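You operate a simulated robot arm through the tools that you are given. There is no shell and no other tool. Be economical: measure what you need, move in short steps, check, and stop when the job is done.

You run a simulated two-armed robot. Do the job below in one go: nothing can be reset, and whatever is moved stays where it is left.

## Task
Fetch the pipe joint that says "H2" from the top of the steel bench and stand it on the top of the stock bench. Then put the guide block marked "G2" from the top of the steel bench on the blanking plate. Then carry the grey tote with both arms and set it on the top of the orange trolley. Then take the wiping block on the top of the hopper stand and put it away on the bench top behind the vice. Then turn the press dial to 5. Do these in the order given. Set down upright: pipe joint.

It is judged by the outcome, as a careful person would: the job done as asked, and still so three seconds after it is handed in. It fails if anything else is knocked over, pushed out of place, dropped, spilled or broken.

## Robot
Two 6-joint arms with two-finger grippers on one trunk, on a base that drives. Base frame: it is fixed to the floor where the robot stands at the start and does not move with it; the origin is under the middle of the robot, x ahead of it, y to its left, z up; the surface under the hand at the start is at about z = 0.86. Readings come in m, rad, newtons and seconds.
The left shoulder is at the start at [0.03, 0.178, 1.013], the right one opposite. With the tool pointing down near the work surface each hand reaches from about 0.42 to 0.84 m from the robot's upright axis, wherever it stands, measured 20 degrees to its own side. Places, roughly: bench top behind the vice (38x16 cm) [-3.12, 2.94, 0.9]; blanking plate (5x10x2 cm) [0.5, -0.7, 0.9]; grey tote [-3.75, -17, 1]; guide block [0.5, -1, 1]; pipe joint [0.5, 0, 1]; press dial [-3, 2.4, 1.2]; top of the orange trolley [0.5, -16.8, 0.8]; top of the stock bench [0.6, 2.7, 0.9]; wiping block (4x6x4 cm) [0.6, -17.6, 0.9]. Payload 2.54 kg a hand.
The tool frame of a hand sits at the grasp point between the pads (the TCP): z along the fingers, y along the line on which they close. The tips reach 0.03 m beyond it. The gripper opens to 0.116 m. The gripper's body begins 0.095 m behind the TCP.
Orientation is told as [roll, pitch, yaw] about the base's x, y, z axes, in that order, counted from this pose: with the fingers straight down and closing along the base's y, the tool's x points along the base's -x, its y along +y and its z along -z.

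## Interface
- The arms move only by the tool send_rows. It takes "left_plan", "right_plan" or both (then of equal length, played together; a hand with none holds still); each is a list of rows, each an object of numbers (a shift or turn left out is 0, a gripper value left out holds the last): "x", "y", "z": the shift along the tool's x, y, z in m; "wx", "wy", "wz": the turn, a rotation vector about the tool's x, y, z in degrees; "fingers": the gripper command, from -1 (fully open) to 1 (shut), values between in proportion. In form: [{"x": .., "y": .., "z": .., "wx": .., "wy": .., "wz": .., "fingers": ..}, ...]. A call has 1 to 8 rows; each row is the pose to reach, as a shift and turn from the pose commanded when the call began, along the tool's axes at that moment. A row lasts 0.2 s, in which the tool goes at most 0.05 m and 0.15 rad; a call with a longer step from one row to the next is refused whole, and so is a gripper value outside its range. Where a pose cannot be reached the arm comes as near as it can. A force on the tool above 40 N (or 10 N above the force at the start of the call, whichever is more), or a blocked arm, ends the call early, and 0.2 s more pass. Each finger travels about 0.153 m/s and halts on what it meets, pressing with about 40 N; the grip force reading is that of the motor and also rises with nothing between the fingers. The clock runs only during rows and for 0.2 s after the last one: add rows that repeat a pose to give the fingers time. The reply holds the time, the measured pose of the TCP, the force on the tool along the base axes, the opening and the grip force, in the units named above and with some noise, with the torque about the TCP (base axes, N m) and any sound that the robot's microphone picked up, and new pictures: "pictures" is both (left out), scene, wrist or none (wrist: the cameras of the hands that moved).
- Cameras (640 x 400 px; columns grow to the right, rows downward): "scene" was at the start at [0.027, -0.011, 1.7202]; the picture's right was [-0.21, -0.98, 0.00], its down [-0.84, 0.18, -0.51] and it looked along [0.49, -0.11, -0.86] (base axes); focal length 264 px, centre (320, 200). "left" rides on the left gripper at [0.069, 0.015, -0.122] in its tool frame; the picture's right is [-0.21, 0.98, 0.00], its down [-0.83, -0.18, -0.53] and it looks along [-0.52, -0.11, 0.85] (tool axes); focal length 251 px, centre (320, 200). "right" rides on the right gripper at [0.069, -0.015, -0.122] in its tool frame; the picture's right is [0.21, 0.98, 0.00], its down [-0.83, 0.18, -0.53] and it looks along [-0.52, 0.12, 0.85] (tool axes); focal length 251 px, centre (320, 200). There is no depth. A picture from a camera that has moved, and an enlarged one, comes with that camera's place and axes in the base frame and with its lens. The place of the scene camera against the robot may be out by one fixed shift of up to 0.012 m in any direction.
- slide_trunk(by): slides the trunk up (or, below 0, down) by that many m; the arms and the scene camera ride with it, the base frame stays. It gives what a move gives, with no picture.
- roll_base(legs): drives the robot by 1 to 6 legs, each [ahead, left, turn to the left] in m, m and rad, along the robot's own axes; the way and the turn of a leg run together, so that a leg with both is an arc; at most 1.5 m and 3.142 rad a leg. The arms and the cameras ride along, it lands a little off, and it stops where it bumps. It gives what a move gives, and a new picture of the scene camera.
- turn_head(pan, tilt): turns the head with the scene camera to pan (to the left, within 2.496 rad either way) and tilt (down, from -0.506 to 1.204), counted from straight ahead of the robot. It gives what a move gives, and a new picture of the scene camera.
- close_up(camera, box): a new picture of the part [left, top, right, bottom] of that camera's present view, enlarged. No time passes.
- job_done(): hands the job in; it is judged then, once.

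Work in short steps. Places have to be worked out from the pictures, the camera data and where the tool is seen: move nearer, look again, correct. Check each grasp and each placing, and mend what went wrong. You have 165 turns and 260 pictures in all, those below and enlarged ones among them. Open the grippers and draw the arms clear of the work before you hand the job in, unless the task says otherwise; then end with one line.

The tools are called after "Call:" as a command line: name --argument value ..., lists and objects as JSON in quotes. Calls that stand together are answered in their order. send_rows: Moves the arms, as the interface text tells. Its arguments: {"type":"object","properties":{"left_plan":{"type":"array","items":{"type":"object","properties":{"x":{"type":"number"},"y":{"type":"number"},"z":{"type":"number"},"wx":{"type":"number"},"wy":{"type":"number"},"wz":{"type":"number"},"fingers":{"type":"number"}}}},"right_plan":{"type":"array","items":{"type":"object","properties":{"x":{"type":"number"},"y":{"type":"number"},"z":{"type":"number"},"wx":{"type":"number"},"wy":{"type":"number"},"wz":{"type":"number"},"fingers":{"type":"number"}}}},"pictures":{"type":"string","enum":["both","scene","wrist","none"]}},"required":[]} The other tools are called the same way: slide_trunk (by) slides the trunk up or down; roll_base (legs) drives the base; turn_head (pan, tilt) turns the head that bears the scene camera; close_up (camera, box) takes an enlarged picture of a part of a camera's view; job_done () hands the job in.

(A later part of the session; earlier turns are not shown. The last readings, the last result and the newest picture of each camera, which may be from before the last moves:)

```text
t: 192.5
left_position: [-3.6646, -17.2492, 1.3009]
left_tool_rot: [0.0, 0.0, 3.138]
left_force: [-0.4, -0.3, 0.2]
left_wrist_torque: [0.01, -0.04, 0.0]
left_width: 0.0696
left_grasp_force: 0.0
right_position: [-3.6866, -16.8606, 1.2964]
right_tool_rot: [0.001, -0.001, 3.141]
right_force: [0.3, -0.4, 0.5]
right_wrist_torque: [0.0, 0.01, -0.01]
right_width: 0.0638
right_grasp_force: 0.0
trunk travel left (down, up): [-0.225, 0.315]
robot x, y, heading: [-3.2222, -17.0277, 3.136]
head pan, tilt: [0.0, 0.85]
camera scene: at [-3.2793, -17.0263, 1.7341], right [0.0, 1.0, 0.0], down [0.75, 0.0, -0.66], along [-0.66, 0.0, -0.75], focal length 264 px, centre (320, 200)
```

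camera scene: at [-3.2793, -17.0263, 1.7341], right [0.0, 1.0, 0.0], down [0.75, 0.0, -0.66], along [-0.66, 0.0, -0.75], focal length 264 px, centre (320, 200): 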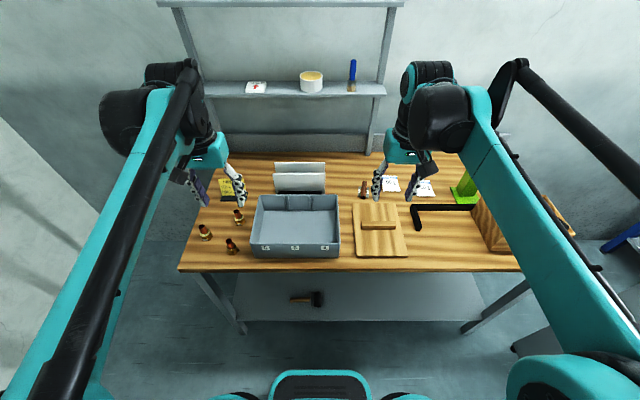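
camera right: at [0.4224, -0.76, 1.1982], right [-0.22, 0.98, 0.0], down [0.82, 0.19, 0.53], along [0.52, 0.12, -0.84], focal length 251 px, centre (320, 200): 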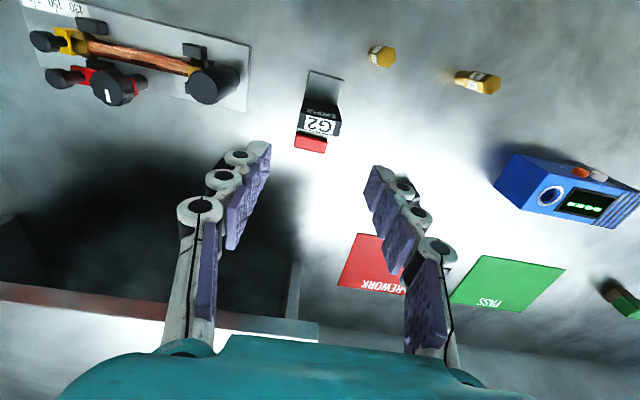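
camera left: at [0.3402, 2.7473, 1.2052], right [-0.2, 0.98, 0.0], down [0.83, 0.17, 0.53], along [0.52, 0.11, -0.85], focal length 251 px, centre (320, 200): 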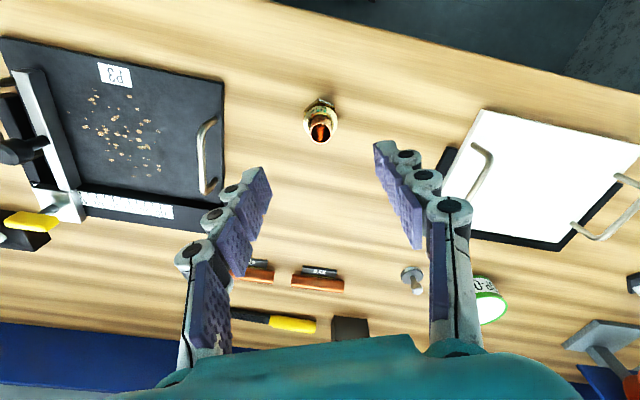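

Clear view of the tote now, an open box near the front of the bench. I enlarge it to measure.

Call:
close_up --camera "scene" --box '[190, 160, 430, 290]'

Call:
close_up --camera "right" --box '[0, 0, 640, 400]'

Call:
close_up --camera "left" --box '[0, 0, 640, 400]'

```text
2.67 times, centred on (310, 225) of scene
camera zoom: at [-3.2793, -17.0263, 1.7341], right [0.0, 1.0, 0.0], down [0.75, 0.0, -0.66], along [-0.66, 0.0, -0.75], focal length 705 px, centre (347, 133)
```

zoom: 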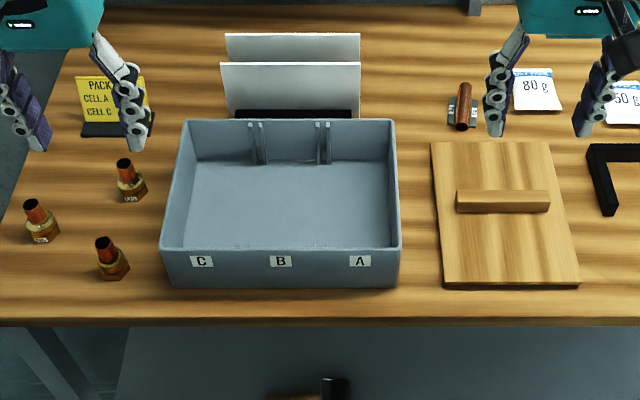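

```text
1.00 times, centred on (320, 200) of right (not enlarged: the box is as wide or as high as the picture)
camera zoom: at [-3.6171, -16.8441, 1.418], right [0.21, -0.98, 0.0], down [-0.83, -0.18, 0.53], along [-0.52, -0.11, -0.84], focal length 251 px, centre (320, 200)
```

zoom: 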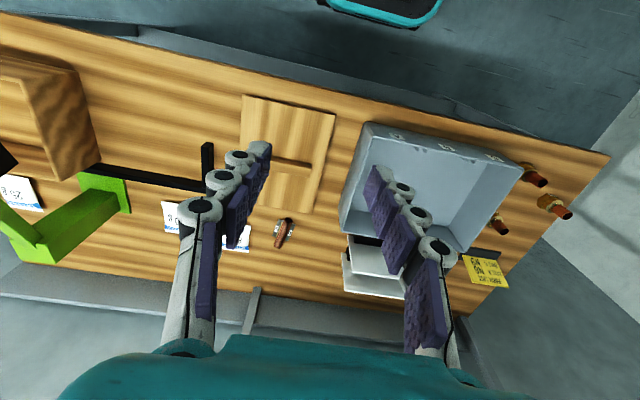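

```text
1.00 times, centred on (320, 200) of left (not enlarged: the box is as wide or as high as the picture)
camera zoom: at [-3.5954, -17.2639, 1.4237], right [-0.22, -0.98, 0.0], down [-0.83, 0.18, 0.53], along [-0.52, 0.11, -0.85], focal length 251 px, centre (320, 200)
```

zoom: 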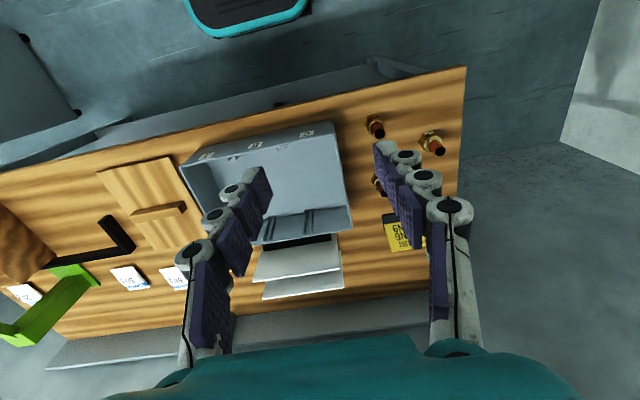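

From both wrist views the tote rim spans y -17.27…-16.955 and x -3.98…-3.735, rim z ≈ 0.96, bench z ≈ 0.87. I strafe left about 8 cm to be symmetric in front of it, with hands staying high.

Call:
roll_base --legs '[[0, 0.085, 0]]'

```text
t: 193.6
left_position: [-3.6651, -17.3364, 1.3]
left_tool_rot: [0.0, 0.001, 3.141]
left_force: [0.5, -1.1, -0.4]
left_wrist_torque: [0.08, 0.03, 0.03]
left_width: 0.0697
left_grasp_force: 0.0
right_position: [-3.6877, -16.9458, 1.2958]
right_tool_rot: [-0.003, -0.001, 3.141]
right_force: [-0.7, -0.2, 0.3]
right_wrist_torque: [0.03, -0.01, -0.01]
right_width: 0.0638
right_grasp_force: 0.0
trunk travel left (down, up): [-0.225, 0.315]
robot x, y, heading: [-3.2268, -17.1169, 3.137]
head pan, tilt: [0.0, 0.85]
camera scene: at [-3.2794, -17.1123, 1.734], right [0.0, 1.0, 0.0], down [0.75, 0.0, -0.66], along [-0.66, 0.0, -0.75], focal length 264 px, centre (320, 200)
```

scene: 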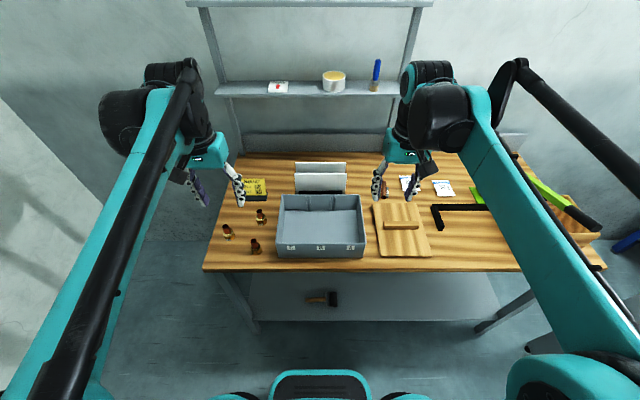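

I bring both hands over the tote's side walls, hovering at z ≈ 1.1.

Call:
send_rows --left_plan '[{"x": -0.04, "y": -0.018, "z": 0.02}, {"x": -0.08, "y": -0.036, "z": 0.04}, {"x": -0.12, "y": -0.054, "z": 0.065}, {"x": -0.15, "y": -0.071, "z": 0.1}, {"x": -0.18, "y": -0.071, "z": 0.135}, {"x": -0.18, "y": -0.071, "z": 0.175}, {"x": -0.18, "y": -0.071, "z": 0.2}, {"x": -0.18, "y": -0.071, "z": 0.2}]' --right_plan '[{"x": -0.04, "y": 0.003, "z": 0.02}, {"x": -0.08, "y": 0.006, "z": 0.04}, {"x": -0.12, "y": 0.009, "z": 0.065}, {"x": -0.145, "y": 0.011, "z": 0.1}, {"x": -0.157, "y": 0.011, "z": 0.135}, {"x": -0.157, "y": 0.011, "z": 0.175}, {"x": -0.157, "y": 0.011, "z": 0.196}, {"x": -0.157, "y": 0.011, "z": 0.196}]'

```text
refused: row 3 steps farther than a row can; nothing moved
```

Call:
send_rows --left_plan '[{"x": -0.035, "y": -0.018, "z": 0.02}, {"x": -0.07, "y": -0.036, "z": 0.04}, {"x": -0.105, "y": -0.054, "z": 0.06}, {"x": -0.14, "y": -0.071, "z": 0.09}, {"x": -0.17, "y": -0.071, "z": 0.125}, {"x": -0.18, "y": -0.071, "z": 0.165}, {"x": -0.18, "y": -0.071, "z": 0.2}, {"x": -0.18, "y": -0.071, "z": 0.2}]' --right_plan '[{"x": -0.035, "y": 0.003, "z": 0.02}, {"x": -0.07, "y": 0.006, "z": 0.04}, {"x": -0.105, "y": 0.009, "z": 0.06}, {"x": -0.135, "y": 0.011, "z": 0.09}, {"x": -0.157, "y": 0.011, "z": 0.125}, {"x": -0.157, "y": 0.011, "z": 0.165}, {"x": -0.157, "y": 0.011, "z": 0.196}, {"x": -0.157, "y": 0.011, "z": 0.196}]'

```text
t: 195.4
left_position: [-3.8458, -17.2635, 1.1022]
left_tool_rot: [0.0, -0.003, 3.139]
left_force: [-0.2, 0.5, 0.0]
left_wrist_torque: [0.01, 0.03, 0.01]
left_width: 0.0698
left_grasp_force: 0.1
right_position: [-3.8451, -16.9552, 1.0992]
right_tool_rot: [0.002, -0.003, 3.142]
right_force: [0.9, -0.3, 0.1]
right_wrist_torque: [0.03, 0.02, 0.0]
right_width: 0.0637
right_grasp_force: 0.1
trunk travel left (down, up): [-0.225, 0.315]
robot x, y, heading: [-3.2216, -17.1142, 3.142]
head pan, tilt: [0.0, 0.85]
camera scene: at [-3.2785, -17.1103, 1.7341], right [0.0, 1.0, 0.0], down [0.75, 0.0, -0.66], along [-0.66, 0.0, -0.75], focal length 264 px, centre (320, 200)
camera right: at [-3.7743, -16.9403, 1.2225], right [0.21, -0.98, 0.0], down [-0.83, -0.18, 0.54], along [-0.52, -0.11, -0.84], focal length 251 px, centre (320, 200)
camera left: at [-3.7749, -17.2778, 1.2237], right [-0.22, -0.98, 0.0], down [-0.83, 0.18, 0.53], along [-0.52, 0.11, -0.85], focal length 251 px, centre (320, 200)
```

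scene: 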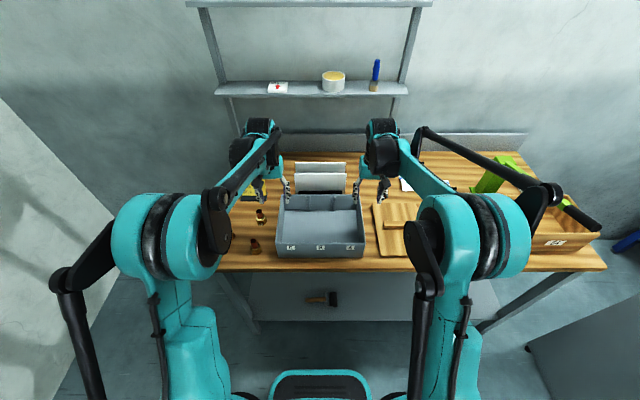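
right: 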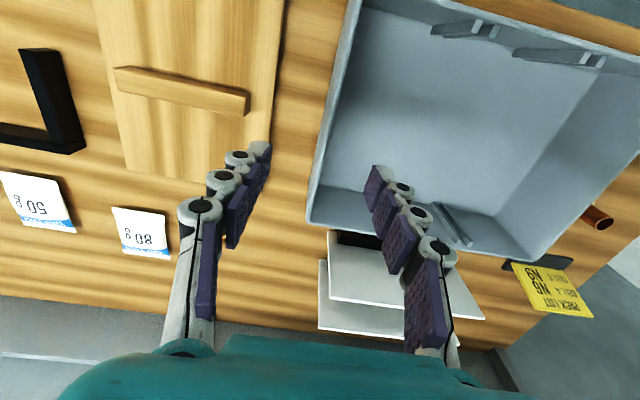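
left: 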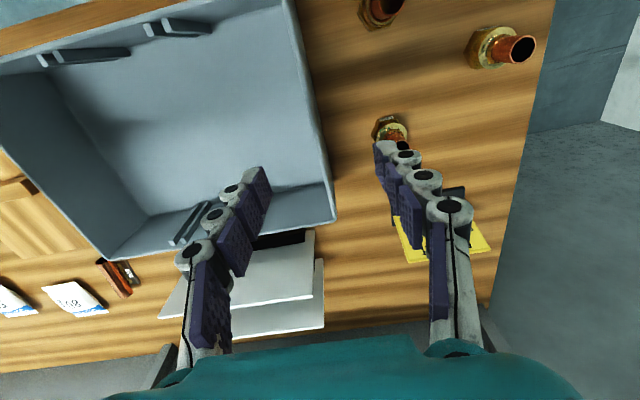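

The walls are at y ≈ -17.259 and -16.963. I correct a few mm and lower both hands so the fingers straddle the walls.

Call:
send_rows --left_plan '[{"x": -0.006, "y": -0.004, "z": 0.04}, {"x": -0.006, "y": -0.004, "z": 0.08}, {"x": -0.006, "y": -0.004, "z": 0.12}, {"x": -0.006, "y": -0.004, "z": 0.16}, {"x": -0.006, "y": -0.004, "z": 0.16}]' --right_plan '[{"x": -0.006, "y": 0.008, "z": 0.04}, {"x": -0.006, "y": 0.008, "z": 0.08}, {"x": -0.006, "y": 0.008, "z": 0.12}, {"x": -0.006, "y": 0.008, "z": 0.157}, {"x": -0.006, "y": 0.008, "z": 0.157}]' --pictures "wrist"

```text
t: 196.6
left_position: [-3.8507, -17.2597, 0.9413]
left_tool_rot: [-0.001, -0.002, 3.139]
left_force: [0.0, 1.0, 0.0]
left_wrist_torque: [0.0, 0.02, 0.0]
left_width: 0.0695
left_grasp_force: 0.0
right_position: [-3.85, -16.9647, 0.942]
right_tool_rot: [0.0, -0.002, 3.141]
right_force: [-0.6, 0.3, 0.7]
right_wrist_torque: [0.0, 0.03, -0.01]
right_width: 0.0637
right_grasp_force: 0.1
trunk travel left (down, up): [-0.225, 0.315]
robot x, y, heading: [-3.2252, -17.112, 3.142]
head pan, tilt: [0.0, 0.85]
camera right: at [-3.7806, -16.9477, 1.0652], right [0.21, -0.98, 0.0], down [-0.83, -0.18, 0.54], along [-0.52, -0.11, -0.84], focal length 251 px, centre (320, 200)
camera left: at [-3.7805, -17.2731, 1.0645], right [-0.22, -0.98, 0.0], down [-0.83, 0.18, 0.53], along [-0.52, 0.11, -0.85], focal length 251 px, centre (320, 200)
```

right: 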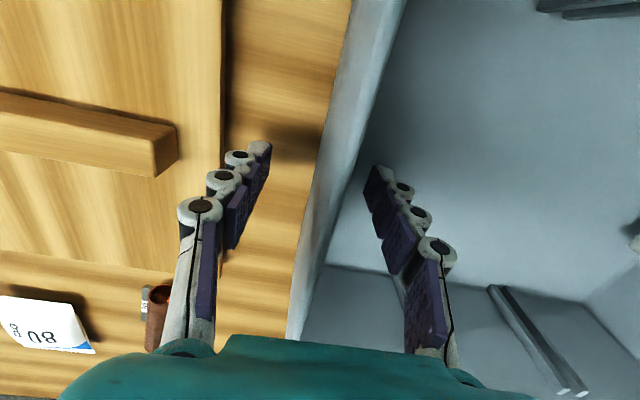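
left: 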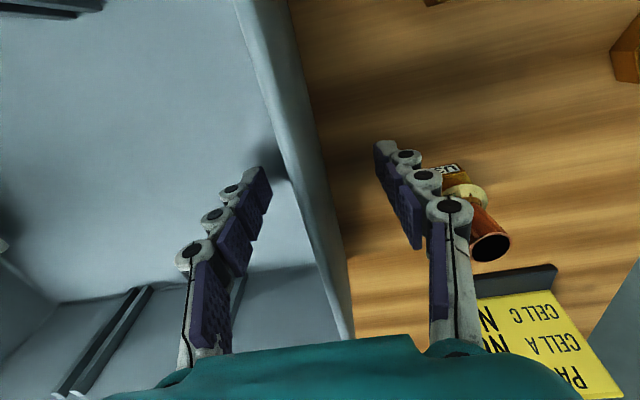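

Both walls sit between the fingers and the fitting on the left is untouched. I close both grippers.

Call:
send_rows --left_plan '[{"fingers": 0.3}, {"fingers": 1}, {"fingers": 1}, {"fingers": 1}]' --right_plan '[{"fingers": 0.3}, {"fingers": 1}, {"fingers": 1}, {"fingers": 1}]' --pictures "wrist"

```text
t: 197.6
left_position: [-3.8509, -17.2581, 0.9423]
left_tool_rot: [0.0, -0.001, 3.14]
left_force: [-0.2, -4.0, 0.0]
left_wrist_torque: [-0.11, 0.05, 0.05]
left_width: 0.006
left_grasp_force: 32.5
right_position: [-3.8505, -16.9642, 0.9421]
right_tool_rot: [0.001, -0.001, 3.141]
right_force: [1.4, 3.9, 0.4]
right_wrist_torque: [0.1, 0.0, 0.04]
right_width: 0.0059
right_grasp_force: 32.8
trunk travel left (down, up): [-0.225, 0.315]
robot x, y, heading: [-3.2225, -17.113, 3.14]
head pan, tilt: [0.0, 0.85]
camera right: at [-3.7814, -16.9475, 1.065], right [0.21, -0.98, 0.0], down [-0.83, -0.18, 0.53], along [-0.52, -0.11, -0.85], focal length 251 px, centre (320, 200)
camera left: at [-3.7813, -17.2734, 1.0644], right [-0.22, -0.98, 0.0], down [-0.83, 0.18, 0.53], along [-0.52, 0.11, -0.85], focal length 251 px, centre (320, 200)
```

right: 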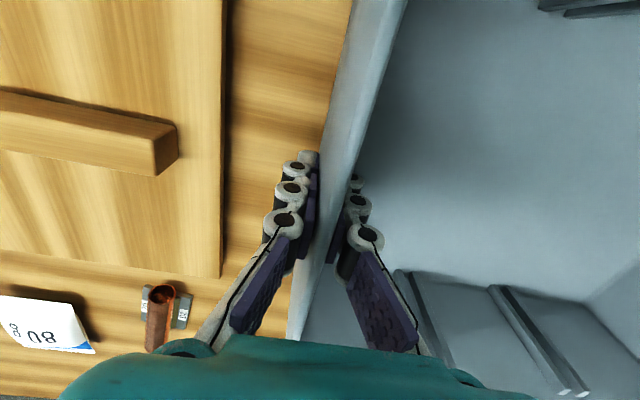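
left: 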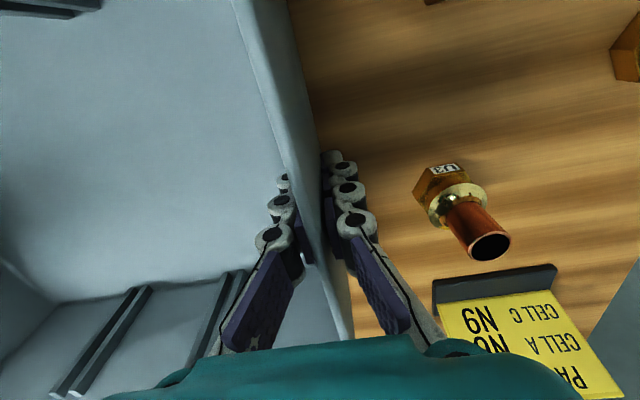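

Both walls are gripped at 6 mm each. I lift both hands together to about z = 1.12.

Call:
send_rows --left_plan '[{"z": -0.015}, {"z": -0.04}, {"z": -0.07}, {"z": -0.1}, {"z": -0.13}, {"z": -0.16}, {"z": -0.18}, {"z": -0.18}]' --right_plan '[{"z": -0.015}, {"z": -0.04}, {"z": -0.07}, {"z": -0.1}, {"z": -0.13}, {"z": -0.16}, {"z": -0.18}, {"z": -0.18}]' --pictures "scene"

```text
t: 199.4
left_position: [-3.8522, -17.2576, 1.1214]
left_tool_rot: [0.002, 0.0, 3.143]
left_force: [-0.3, -6.6, -3.1]
left_wrist_torque: [-0.15, -0.08, 0.1]
left_width: 0.0059
left_grasp_force: 33.2
right_position: [-3.8514, -16.9633, 1.1226]
right_tool_rot: [-0.001, 0.0, 3.142]
right_force: [0.1, 5.4, -2.5]
right_wrist_torque: [0.2, 0.11, 0.06]
right_width: 0.0061
right_grasp_force: 33.0
trunk travel left (down, up): [-0.225, 0.315]
robot x, y, heading: [-3.2221, -17.1198, 3.139]
head pan, tilt: [0.0, 0.85]
camera scene: at [-3.2805, -17.1104, 1.7339], right [0.0, 1.0, 0.0], down [0.75, 0.0, -0.66], along [-0.66, 0.0, -0.75], focal length 264 px, centre (320, 200)
```

scene: 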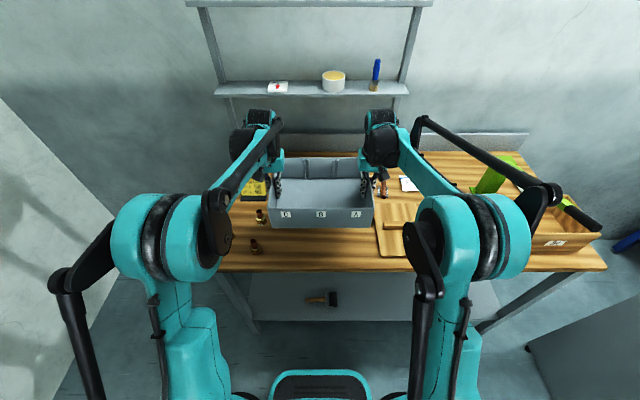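

The tote is lifted level. I back out diagonally to y ≈ -16.65, then straight back between the rack and the drum.

Call:
roll_base --legs '[[-0.27, -0.46, 0], [-0.5, 0, 0]]'

```text
t: 205.0
left_position: [-3.0766, -16.7967, 1.1216]
left_tool_rot: [0.0, 0.0, -3.138]
left_force: [-0.4, -13.3, -1.5]
left_wrist_torque: [-0.31, 0.11, 0.09]
left_width: 0.0061
left_grasp_force: 33.2
right_position: [-3.0788, -16.5019, 1.1227]
right_tool_rot: [-0.001, -0.002, -3.139]
right_force: [1.0, 13.0, -1.3]
right_wrist_torque: [0.34, 0.02, 0.06]
right_width: 0.0061
right_grasp_force: 33.3
trunk travel left (down, up): [-0.225, 0.315]
robot x, y, heading: [-2.4525, -16.6463, -3.137]
head pan, tilt: [0.0, 0.85]
camera scene: at [-2.5068, -16.6462, 1.734], right [0.0, 1.0, 0.0], down [0.75, 0.0, -0.66], along [-0.66, 0.0, -0.75], focal length 264 px, centre (320, 200)
```

scene: 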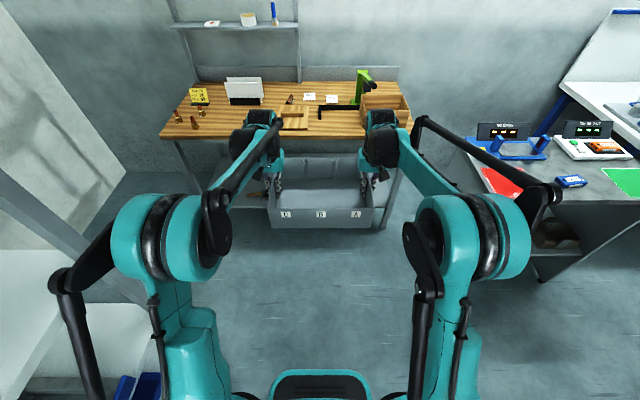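

The tote is steady with some internal lateral force. I continue backing out.

Call:
roll_base --legs '[[-1.4, -0.02, 0]]'

```text
t: 212.0
left_position: [-1.6721, -16.772, 1.1215]
left_tool_rot: [0.003, 0.0, -3.14]
left_force: [-1.2, -2.6, -2.7]
left_wrist_torque: [-0.03, 0.03, 0.1]
left_width: 0.0062
left_grasp_force: 33.5
right_position: [-1.6723, -16.4756, 1.1217]
right_tool_rot: [0.0, -0.001, -3.139]
right_force: [1.5, 1.5, -2.9]
right_wrist_torque: [0.05, -0.01, 0.09]
right_width: 0.0057
right_grasp_force: 33.6
trunk travel left (down, up): [-0.225, 0.315]
robot x, y, heading: [-1.0432, -16.6272, -3.141]
head pan, tilt: [0.0, 0.85]
camera scene: at [-1.1011, -16.6231, 1.734], right [0.0, 1.0, 0.0], down [0.75, 0.0, -0.66], along [-0.66, 0.0, -0.75], focal length 264 px, centre (320, 200)
```

scene: 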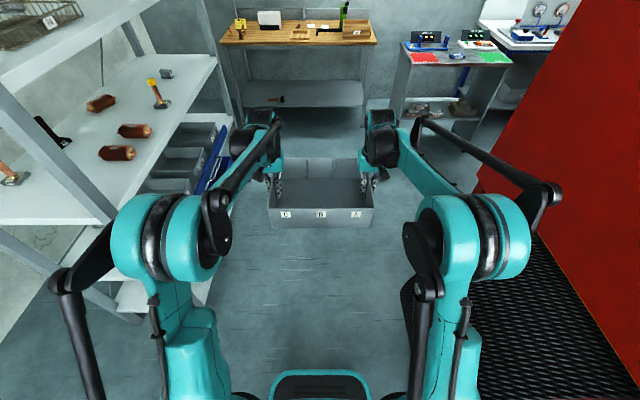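

I am now clear of the rack. I back up a bit more and turn left half a turn, with the tote sweeping through -y, to face the trolley.

Call:
roll_base --legs '[[-0.36, 0.12, 0], [0, 0, 1.571]]'

```text
t: 218.2
left_position: [-0.5426, -17.3757, 1.1212]
left_tool_rot: [0.001, 0.001, -1.576]
left_force: [1.1, -0.5, -2.4]
left_wrist_torque: [-0.05, 0.02, 0.11]
left_width: 0.0061
left_grasp_force: 33.5
right_position: [-0.8377, -17.3741, 1.1211]
right_tool_rot: [0.001, 0.0, -1.576]
right_force: [-0.4, -0.2, -2.5]
right_wrist_torque: [-0.03, 0.0, 0.09]
right_width: 0.0059
right_grasp_force: 33.0
trunk travel left (down, up): [-0.225, 0.315]
robot x, y, heading: [-0.689, -16.7487, -1.576]
head pan, tilt: [0.0, 0.85]
camera scene: at [-0.6931, -16.7917, 1.734], right [-1.0, 0.01, 0.0], down [0.0, 0.75, -0.66], along [0.0, -0.66, -0.75], focal length 264 px, centre (320, 200)
```

scene: 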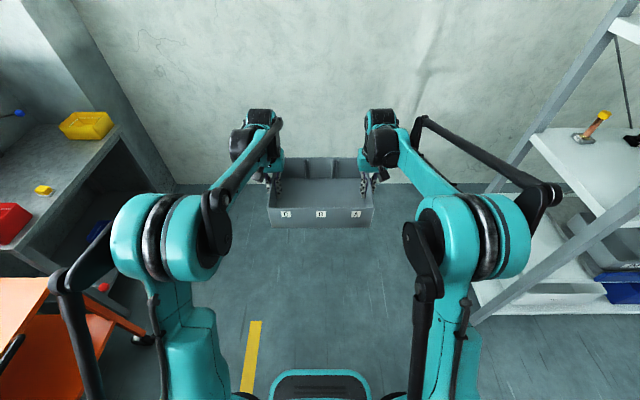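

Clear all round. I complete the second quarter turn.

Call:
roll_base --legs '[[0, 0, 1.571]]'

```text
t: 222.5
left_position: [-0.056, -16.6011, 1.1203]
left_tool_rot: [0.0, 0.001, 0.001]
left_force: [-0.4, -0.1, -2.0]
left_wrist_torque: [-0.02, -0.01, 0.07]
left_width: 0.0062
left_grasp_force: 33.4
right_position: [-0.0549, -16.8965, 1.1213]
right_tool_rot: [0.0, 0.0, -0.001]
right_force: [0.1, 0.8, -2.5]
right_wrist_torque: [-0.02, -0.01, 0.08]
right_width: 0.0061
right_grasp_force: 33.4
trunk travel left (down, up): [-0.225, 0.315]
robot x, y, heading: [-0.6845, -16.7454, -0.003]
head pan, tilt: [0.0, 0.85]
camera scene: at [-0.6439, -16.7424, 1.734], right [0.0, -1.0, 0.0], down [-0.75, 0.0, -0.66], along [0.66, 0.0, -0.75], focal length 264 px, centre (320, 200)
```

scene: 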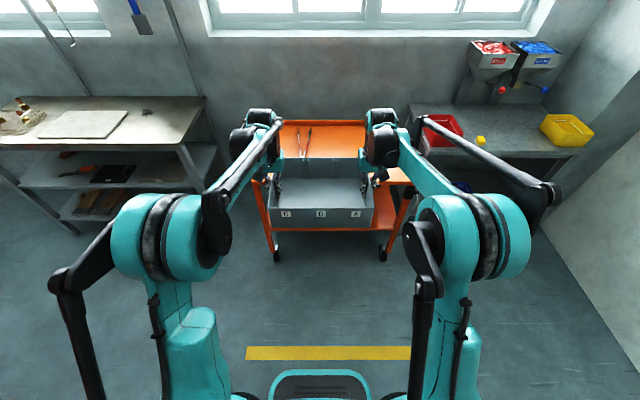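

The trolley is straight ahead with tongs lying on it. I enlarge it to find the free area.

Call:
close_up --camera "scene" --box '[240, 105, 430, 215]'

```text
3.37 times, centred on (335, 160) of scene
camera zoom: at [-0.6439, -16.7424, 1.734], right [0.0, -1.0, 0.0], down [-0.75, 0.0, -0.66], along [0.66, 0.0, -0.75], focal length 890 px, centre (270, 335)
```

zoom: 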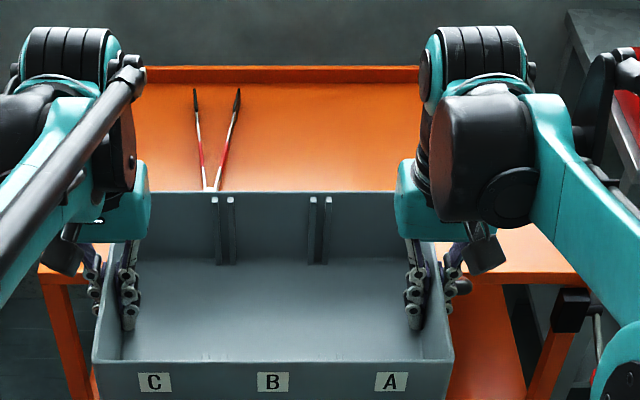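

Tongs lie at y ≈ -16.65, so I will set the tote at about (0.52, -16.94). I shift right 0.2 m and drive up to the trolley.

Call:
roll_base --legs '[[0, -0.19, 0], [0.5, 0, 0]]'

Call:
close_up --camera "right" --box '[0, 0, 640, 400]'

Call:
close_up --camera "left" --box '[0, 0, 640, 400]'

```text
t: 226.6
left_position: [0.4498, -16.7898, 1.1208]
left_tool_rot: [0.002, 0.0, 0.003]
left_force: [0.7, -0.2, -2.0]
left_wrist_torque: [0.01, 0.01, 0.09]
left_width: 0.0059
left_grasp_force: 33.6
right_position: [0.4493, -17.0841, 1.1212]
right_tool_rot: [-0.001, 0.0, 0.003]
right_force: [-0.4, 1.3, -3.2]
right_wrist_torque: [0.0, 0.02, 0.04]
right_width: 0.0059
right_grasp_force: 33.8
trunk travel left (down, up): [-0.225, 0.315]
robot x, y, heading: [-0.178, -16.9374, 0.002]
head pan, tilt: [0.0, 0.85]
camera scene: at [-0.1385, -16.9323, 1.734], right [0.0, -1.0, 0.0], down [-0.75, 0.0, -0.66], along [0.66, 0.0, -0.75], focal length 264 px, centre (320, 200)
```

scene: 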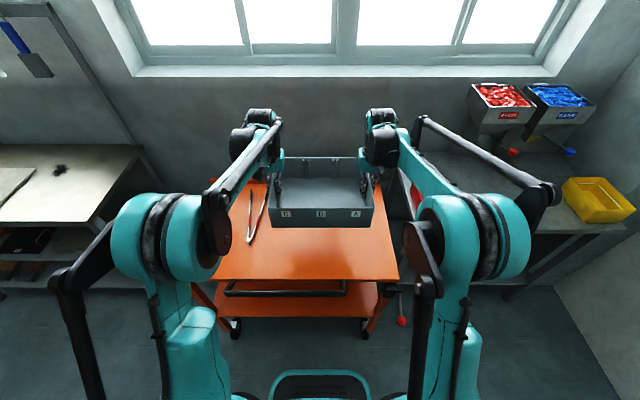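

```text
1.00 times, centred on (320, 200) of right (not enlarged: the box is as wide or as high as the picture)
camera zoom: at [0.3823, -17.0985, 1.2439], right [-0.22, 0.98, 0.0], down [0.83, 0.18, 0.53], along [0.52, 0.12, -0.85], focal length 251 px, centre (320, 200)
```

zoom: 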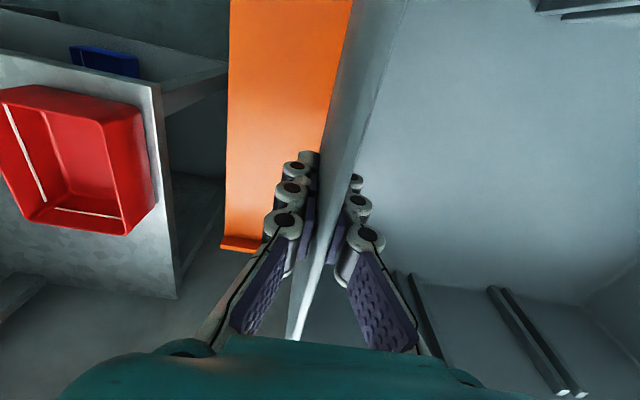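

```text
1.00 times, centred on (320, 200) of left (not enlarged: the box is as wide or as high as the picture)
camera zoom: at [0.381, -16.774, 1.2432], right [0.21, 0.98, 0.0], down [0.83, -0.18, 0.53], along [0.52, -0.11, -0.85], focal length 251 px, centre (320, 200)
```

zoom: 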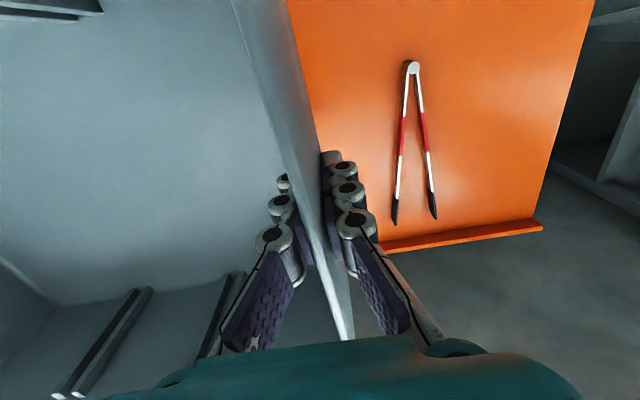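

The trolley top spans x 0.29–0.81, y -17.23…-16.40, and the tongs are clear of the tote. I move 5 cm further in and lower both hands together to z ≈ 0.9.

Call:
send_rows --left_plan '[{"x": -0.01, "z": 0.03}, {"x": -0.02, "z": 0.06}, {"x": -0.03, "z": 0.09}, {"x": -0.04, "z": 0.12}, {"x": -0.05, "z": 0.15}, {"x": -0.05, "z": 0.18}, {"x": -0.05, "z": 0.21}, {"x": -0.05, "z": 0.21}]' --right_plan '[{"x": -0.01, "z": 0.03}, {"x": -0.02, "z": 0.06}, {"x": -0.03, "z": 0.09}, {"x": -0.04, "z": 0.12}, {"x": -0.05, "z": 0.15}, {"x": -0.05, "z": 0.18}, {"x": -0.05, "z": 0.21}, {"x": -0.05, "z": 0.21}]' --pictures "scene"

```text
t: 228.4
left_position: [0.4978, -16.7895, 0.9114]
left_tool_rot: [-0.001, -0.002, 0.002]
left_force: [0.5, -1.8, -1.9]
left_wrist_torque: [-0.05, -0.25, 0.19]
left_width: 0.0057
left_grasp_force: 32.9
right_position: [0.4987, -17.0843, 0.9121]
right_tool_rot: [0.002, -0.001, 0.004]
right_force: [-2.4, 2.6, -1.5]
right_wrist_torque: [0.07, 0.16, 0.2]
right_width: 0.0061
right_grasp_force: 33.1
trunk travel left (down, up): [-0.225, 0.315]
robot x, y, heading: [-0.1798, -16.9378, 0.005]
head pan, tilt: [0.0, 0.85]
camera scene: at [-0.1406, -16.9323, 1.7341], right [0.0, -1.0, 0.0], down [-0.75, 0.0, -0.66], along [0.66, 0.0, -0.75], focal length 264 px, centre (320, 200)
```

scene: 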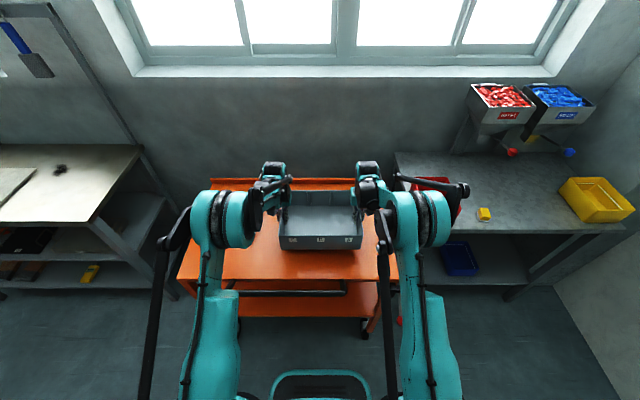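

Still in the air and level. I continue in small steps until it touches.

Call:
send_rows --left_plan '[{"z": 0.006}, {"z": 0.012}, {"z": 0.018}, {"z": 0.024}, {"z": 0.024}]' --right_plan '[{"z": 0.006}, {"z": 0.012}, {"z": 0.018}, {"z": 0.024}, {"z": 0.024}]' --pictures "none"

```text
t: 229.6
left_position: [0.4989, -16.789, 0.887]
left_tool_rot: [0.002, 0.0, 0.003]
left_force: [1.5, -2.5, -1.8]
left_wrist_torque: [-0.05, -0.04, 0.19]
left_width: 0.0058
left_grasp_force: 33.4
right_position: [0.5005, -17.0829, 0.8883]
right_tool_rot: [-0.001, -0.001, 0.004]
right_force: [-0.8, 2.2, -1.6]
right_wrist_torque: [0.04, 0.02, 0.16]
right_width: 0.0059
right_grasp_force: 33.4
trunk travel left (down, up): [-0.225, 0.315]
robot x, y, heading: [-0.1822, -16.936, 0.001]
head pan, tilt: [0.0, 0.85]
```

Call:
send_rows --left_plan '[{"z": 0.005}, {"z": 0.01}, {"z": 0.015}, {"z": 0.02}, {"z": 0.02}]' --right_plan '[{"z": 0.005}, {"z": 0.01}, {"z": 0.015}, {"z": 0.02}, {"z": 0.02}]' --pictures "scene"

```text
t: 230.8
left_position: [0.4983, -16.7881, 0.8671]
left_tool_rot: [-0.001, -0.001, 0.004]
left_force: [1.5, -3.3, -2.1]
left_wrist_torque: [-0.08, 0.03, 0.17]
left_width: 0.0058
left_grasp_force: 33.2
right_position: [0.5004, -17.0841, 0.8668]
right_tool_rot: [-0.001, 0.001, 0.003]
right_force: [-1.0, 4.5, -2.5]
right_wrist_torque: [0.1, -0.05, 0.16]
right_width: 0.006
right_grasp_force: 33.2
trunk travel left (down, up): [-0.225, 0.315]
robot x, y, heading: [-0.1809, -16.9367, 0.002]
head pan, tilt: [0.0, 0.85]
camera scene: at [-0.1394, -16.9323, 1.734], right [0.0, -1.0, 0.0], down [-0.75, 0.0, -0.66], along [0.66, 0.0, -0.75], focal length 264 px, centre (320, 200)
```

scene: 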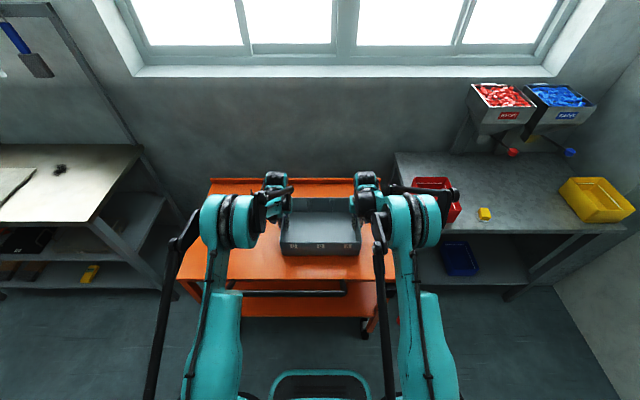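

No contact yet. I continue.

Call:
send_rows --left_plan '[{"z": 0.005}, {"z": 0.01}, {"z": 0.015}, {"z": 0.02}, {"z": 0.025}]' --right_plan '[{"z": 0.005}, {"z": 0.01}, {"z": 0.015}, {"z": 0.02}, {"z": 0.025}]' --pictures "none"

```text
t: 231.8
left_position: [0.495, -16.7897, 0.8523]
left_tool_rot: [0.001, -0.002, 0.006]
left_force: [-4.8, -0.7, 24.4]
left_wrist_torque: [-0.1, 0.24, 0.14]
left_width: 0.0058
left_grasp_force: 32.6
right_position: [0.4985, -17.0841, 0.8519]
right_tool_rot: [0.0, -0.006, 0.003]
right_force: [-4.2, -1.2, 24.0]
right_wrist_torque: [0.1, 0.28, 0.05]
right_width: 0.006
right_grasp_force: 33.5
trunk travel left (down, up): [-0.225, 0.315]
robot x, y, heading: [-0.1786, -16.9375, 0.001]
head pan, tilt: [0.0, 0.85]
stopped in row 5 (left hand): the force on the tool passed its limit at 48 N (the readings are from after the stop); the commanded pose is now the measured one
```

Contact at z ≈ 0.852 on both sides. I open both grippers modestly and rise.

Call:
send_rows --left_plan '[{"z": -0.001}, {"z": -0.001, "fingers": 0.7}, {"z": -0.001, "fingers": 0.45}, {"z": -0.001, "fingers": 0.45}, {"z": -0.03}, {"z": -0.07}, {"z": -0.11}, {"z": -0.15}]' --right_plan '[{"z": -0.001}, {"z": -0.001, "fingers": 0.7}, {"z": -0.001, "fingers": 0.45}, {"z": -0.001, "fingers": 0.45}, {"z": -0.03}, {"z": -0.07}, {"z": -0.11}, {"z": -0.15}]' --pictures "both"

```text
t: 233.6
left_position: [0.4962, -16.7902, 0.9999]
left_tool_rot: [0.0, -0.003, 0.003]
left_force: [0.2, -0.3, 0.3]
left_wrist_torque: [-0.01, -0.03, 0.03]
left_width: 0.032
left_grasp_force: 0.0
right_position: [0.4989, -17.0845, 1.0018]
right_tool_rot: [-0.001, -0.002, 0.005]
right_force: [0.1, 0.2, -0.3]
right_wrist_torque: [-0.02, -0.05, 0.0]
right_width: 0.0319
right_grasp_force: 0.1
trunk travel left (down, up): [-0.225, 0.315]
robot x, y, heading: [-0.1803, -16.9375, 0.002]
head pan, tilt: [0.0, 0.85]
camera scene: at [-0.1421, -16.9323, 1.7341], right [0.0, -1.0, 0.0], down [-0.75, 0.0, -0.66], along [0.66, 0.0, -0.75], focal length 264 px, centre (320, 200)
camera right: at [0.43, -17.0983, 1.1228], right [-0.22, 0.98, 0.0], down [0.82, 0.18, 0.54], along [0.52, 0.12, -0.84], focal length 251 px, centre (320, 200)
camera left: at [0.4281, -16.7748, 1.122], right [0.21, 0.98, 0.0], down [0.83, -0.18, 0.54], along [0.52, -0.11, -0.84], focal length 251 px, centre (320, 200)
```

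scene: 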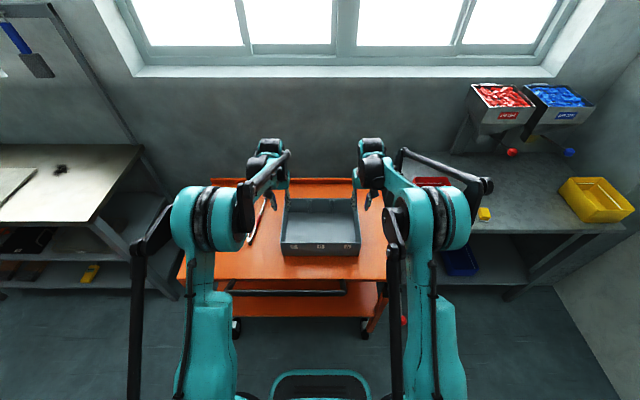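
right: 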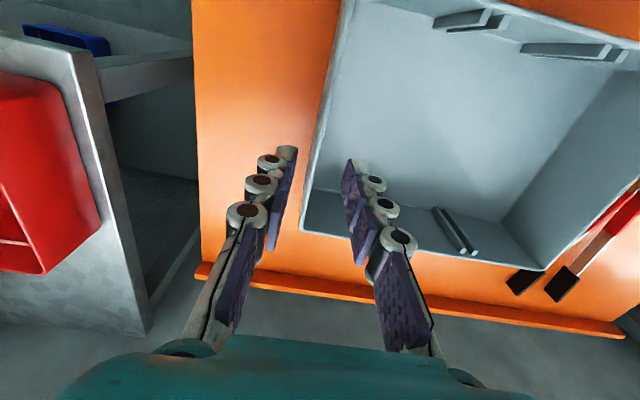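
left: 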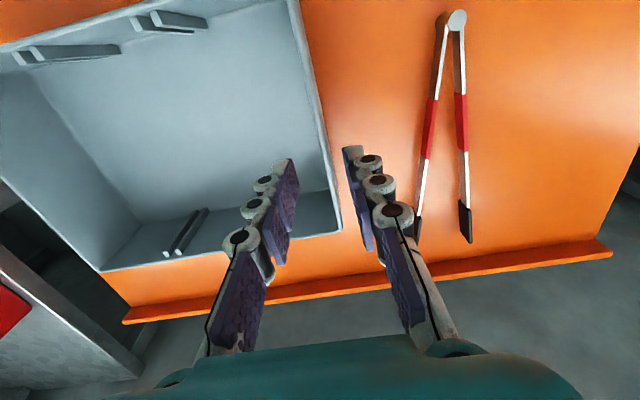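

The tote stands on the trolley clear of the tongs. Next is the wiping block on the hopper stand to the right, so I enlarge there.

Call:
close_up --camera "scene" --box '[420, 140, 640, 260]'

```text
2.91 times, centred on (530, 200) of scene
camera zoom: at [-0.1421, -16.9323, 1.7341], right [0.0, -1.0, 0.0], down [-0.75, 0.0, -0.66], along [0.66, 0.0, -0.75], focal length 769 px, centre (-291, 200)
```

zoom: 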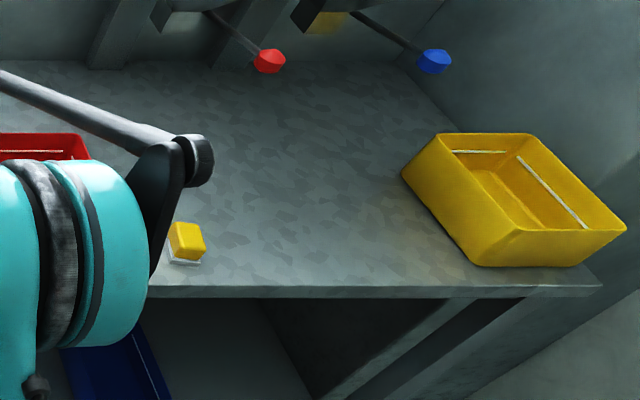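

The yellow block with a white base at about (0.51, -17.6) is the wiping block. I raise and pull in the hands, then strafe right to y ≈ -17.4.

Call:
send_rows --left_plan '[{"z": -0.04}, {"z": -0.08}, {"z": -0.12}, {"z": -0.16}, {"z": -0.18, "x": 0.035}, {"z": -0.18, "x": 0.08}, {"z": -0.18, "x": 0.12}]' --right_plan '[{"z": -0.04}, {"z": -0.08}, {"z": -0.12}, {"z": -0.16}, {"z": -0.18, "x": 0.035}, {"z": -0.18, "x": 0.08}, {"z": -0.18, "x": 0.12, "fingers": -0.6}]' --pictures "none"

Call:
roll_base --legs '[[0, -0.42, 0]]'

```text
t: 235.2
left_position: [0.3741, -16.7894, 1.1802]
left_tool_rot: [0.001, -0.004, 0.003]
left_force: [-0.3, -0.1, 0.3]
left_wrist_torque: [-0.01, -0.09, 0.03]
left_width: 0.0319
left_grasp_force: 0.1
right_position: [0.3762, -17.0851, 1.1797]
right_tool_rot: [0.001, -0.003, 0.004]
right_force: [-0.8, -0.2, -0.4]
right_wrist_torque: [-0.02, -0.09, 0.02]
right_width: 0.0928
right_grasp_force: 0.1
trunk travel left (down, up): [-0.225, 0.315]
robot x, y, heading: [-0.1806, -16.936, 0.004]
head pan, tilt: [0.0, 0.85]
```

```text
t: 237.8
left_position: [0.3809, -17.2126, 1.1782]
left_tool_rot: [0.001, 0.0, 0.006]
left_force: [-0.4, -0.1, 1.0]
left_wrist_torque: [-0.01, -0.03, -0.05]
left_width: 0.032
left_grasp_force: 0.1
right_position: [0.3806, -17.5062, 1.1791]
right_tool_rot: [-0.001, -0.001, 0.005]
right_force: [0.4, -0.5, 0.3]
right_wrist_torque: [0.03, 0.01, -0.02]
right_width: 0.0929
right_grasp_force: 0.0
trunk travel left (down, up): [-0.225, 0.315]
robot x, y, heading: [-0.1751, -17.3563, 0.007]
head pan, tilt: [0.0, 0.85]
camera scene: at [-0.1383, -17.356, 1.734], right [0.0, -1.0, 0.0], down [-0.75, 0.0, -0.66], along [0.66, 0.0, -0.75], focal length 264 px, centre (320, 200)
```

scene: 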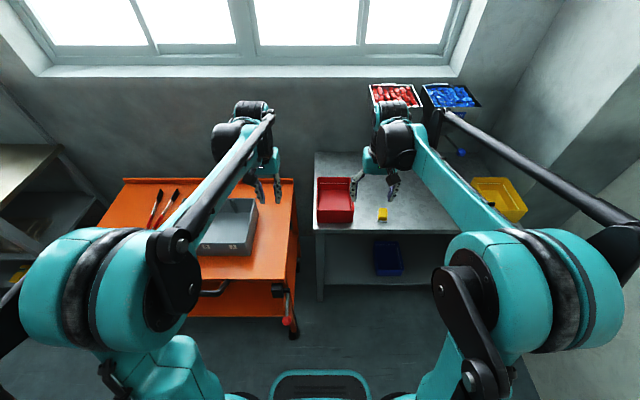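

The block is at about (0.51, -17.61). I move the right hand above it at z ≈ 1.08.

Call:
send_rows --right_plan '[{"x": -0.035, "y": -0.03}, {"x": -0.07, "y": -0.06}, {"x": -0.1, "y": -0.09}, {"x": -0.125, "y": -0.1, "z": 0.03}, {"x": -0.125, "y": -0.1, "z": 0.07}, {"x": -0.125, "y": -0.1, "z": 0.09}, {"x": -0.125, "y": -0.1, "z": 0.09}]' --pictures "wrist"

```text
t: 239.4
left_position: [0.3796, -17.2106, 1.1782]
left_tool_rot: [0.0, 0.001, 0.003]
left_force: [-0.1, 0.1, 0.2]
left_wrist_torque: [-0.03, -0.03, -0.01]
left_width: 0.0319
left_grasp_force: 0.1
right_position: [0.5085, -17.6057, 1.09]
right_tool_rot: [-0.001, -0.004, 0.005]
right_force: [0.7, 0.0, 0.2]
right_wrist_torque: [-0.01, 0.0, 0.04]
right_width: 0.0929
right_grasp_force: 0.0
trunk travel left (down, up): [-0.225, 0.315]
robot x, y, heading: [-0.1801, -17.3592, -0.0]
head pan, tilt: [0.0, 0.85]
camera right: at [0.4391, -17.6204, 1.2116], right [-0.22, 0.98, 0.0], down [0.82, 0.19, 0.54], along [0.52, 0.12, -0.84], focal length 251 px, centre (320, 200)
```

right: 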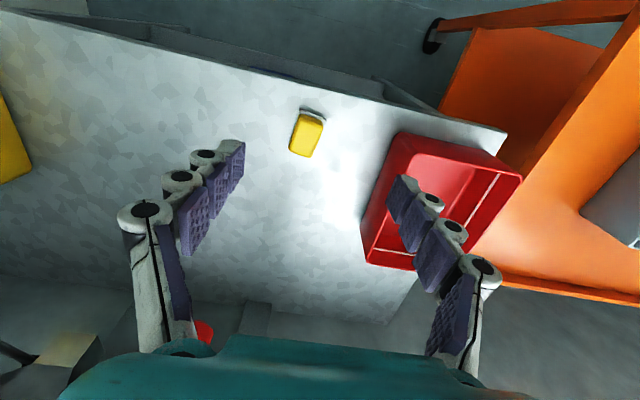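

The block is about 4 cm wide along y, centred at about (0.538, -17.615). I align, narrow the fingers a little, and descend to z ≈ 0.91.

Call:
send_rows --right_plan '[{"x": -0.03, "y": -0.009, "z": 0.03, "fingers": -0.3}, {"x": -0.03, "y": -0.009, "z": 0.07}, {"x": -0.03, "y": -0.009, "z": 0.11}, {"x": -0.03, "y": -0.009, "z": 0.11}]' --pictures "wrist"

```text
t: 240.4
left_position: [0.3799, -17.2113, 1.1782]
left_tool_rot: [0.001, -0.001, 0.006]
left_force: [0.8, -0.3, 0.4]
left_wrist_torque: [0.0, -0.01, 0.01]
left_width: 0.0317
left_grasp_force: 0.1
right_position: [0.5381, -17.6146, 0.9799]
right_tool_rot: [0.002, -0.002, 0.006]
right_force: [-0.2, -0.5, 0.9]
right_wrist_torque: [-0.01, -0.04, 0.03]
right_width: 0.0753
right_grasp_force: 0.1
trunk travel left (down, up): [-0.225, 0.315]
robot x, y, heading: [-0.1775, -17.3581, 0.003]
head pan, tilt: [0.0, 0.85]
camera right: at [0.4694, -17.6292, 1.1016], right [-0.22, 0.98, 0.0], down [0.82, 0.19, 0.54], along [0.52, 0.12, -0.84], focal length 251 px, centre (320, 200)
```

right: 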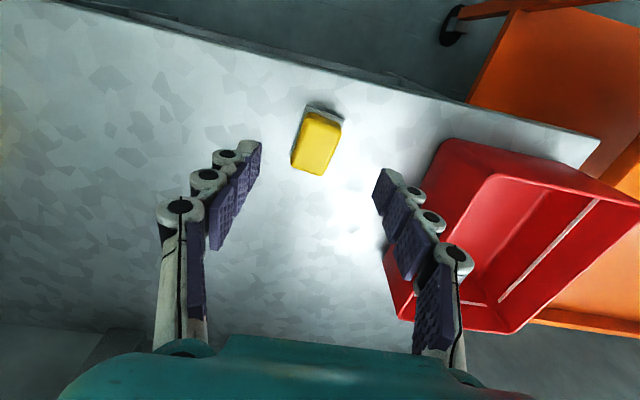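

Aligned. I descend to z ≈ 0.906 and close.

Call:
send_rows --right_plan '[{"y": -0.003, "z": 0.04}, {"y": -0.003, "z": 0.074}, {"y": -0.003, "z": 0.074}, {"y": -0.003, "z": 0.074, "fingers": 0.1}, {"y": -0.003, "z": 0.074, "fingers": 0.6}, {"y": -0.003, "z": 0.074, "fingers": 0.6}]' --pictures "wrist"

```text
t: 241.8
left_position: [0.3808, -17.211, 1.1784]
left_tool_rot: [0.0, 0.0, 0.006]
left_force: [1.0, 0.8, 0.7]
left_wrist_torque: [-0.05, -0.01, 0.0]
left_width: 0.0318
left_grasp_force: 0.0
right_position: [0.5393, -17.6184, 0.9062]
right_tool_rot: [0.0, -0.002, 0.006]
right_force: [0.6, -0.2, 0.9]
right_wrist_torque: [0.0, 0.0, 0.05]
right_width: 0.0348
right_grasp_force: 39.5
trunk travel left (down, up): [-0.225, 0.315]
robot x, y, heading: [-0.183, -17.3599, 0.001]
head pan, tilt: [0.0, 0.85]
camera right: at [0.4701, -17.6327, 1.0281], right [-0.22, 0.98, 0.0], down [0.82, 0.19, 0.53], along [0.52, 0.12, -0.84], focal length 251 px, centre (320, 200)
```

right: 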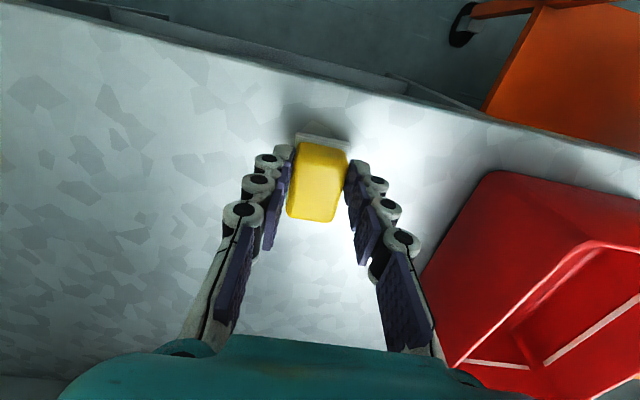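

Gripped at 35 mm. I lift and draw it back.

Call:
send_rows --right_plan '[{"z": -0.02}, {"z": -0.06}, {"z": -0.1}, {"z": -0.15}, {"z": -0.2}, {"z": -0.24}, {"z": -0.25, "x": 0.03}, {"z": -0.25, "x": 0.07}]' --pictures "wrist"

```text
t: 243.6
left_position: [0.379, -17.2104, 1.1801]
left_tool_rot: [0.001, -0.001, 0.005]
left_force: [-0.8, -1.2, 0.3]
left_wrist_torque: [-0.03, -0.03, -0.01]
left_width: 0.0317
left_grasp_force: 0.1
right_position: [0.467, -17.618, 1.1561]
right_tool_rot: [-0.002, -0.001, 0.005]
right_force: [-0.2, -0.2, -1.3]
right_wrist_torque: [-0.02, -0.02, 0.0]
right_width: 0.0344
right_grasp_force: 39.9
trunk travel left (down, up): [-0.225, 0.315]
robot x, y, heading: [-0.1825, -17.3577, 0.003]
head pan, tilt: [0.0, 0.85]
camera right: at [0.398, -17.6326, 1.2792], right [-0.22, 0.98, 0.0], down [0.82, 0.19, 0.54], along [0.52, 0.12, -0.84], focal length 251 px, centre (320, 200)
```

right: 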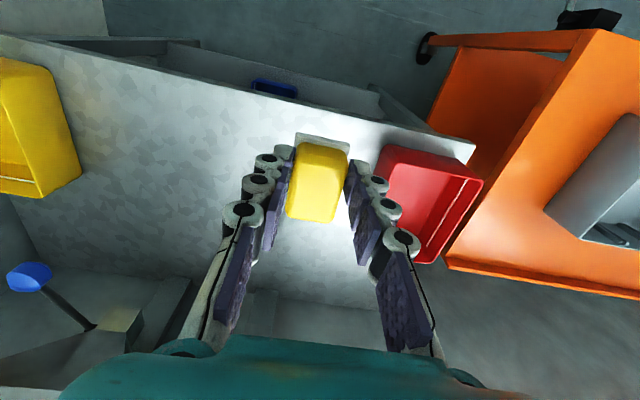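

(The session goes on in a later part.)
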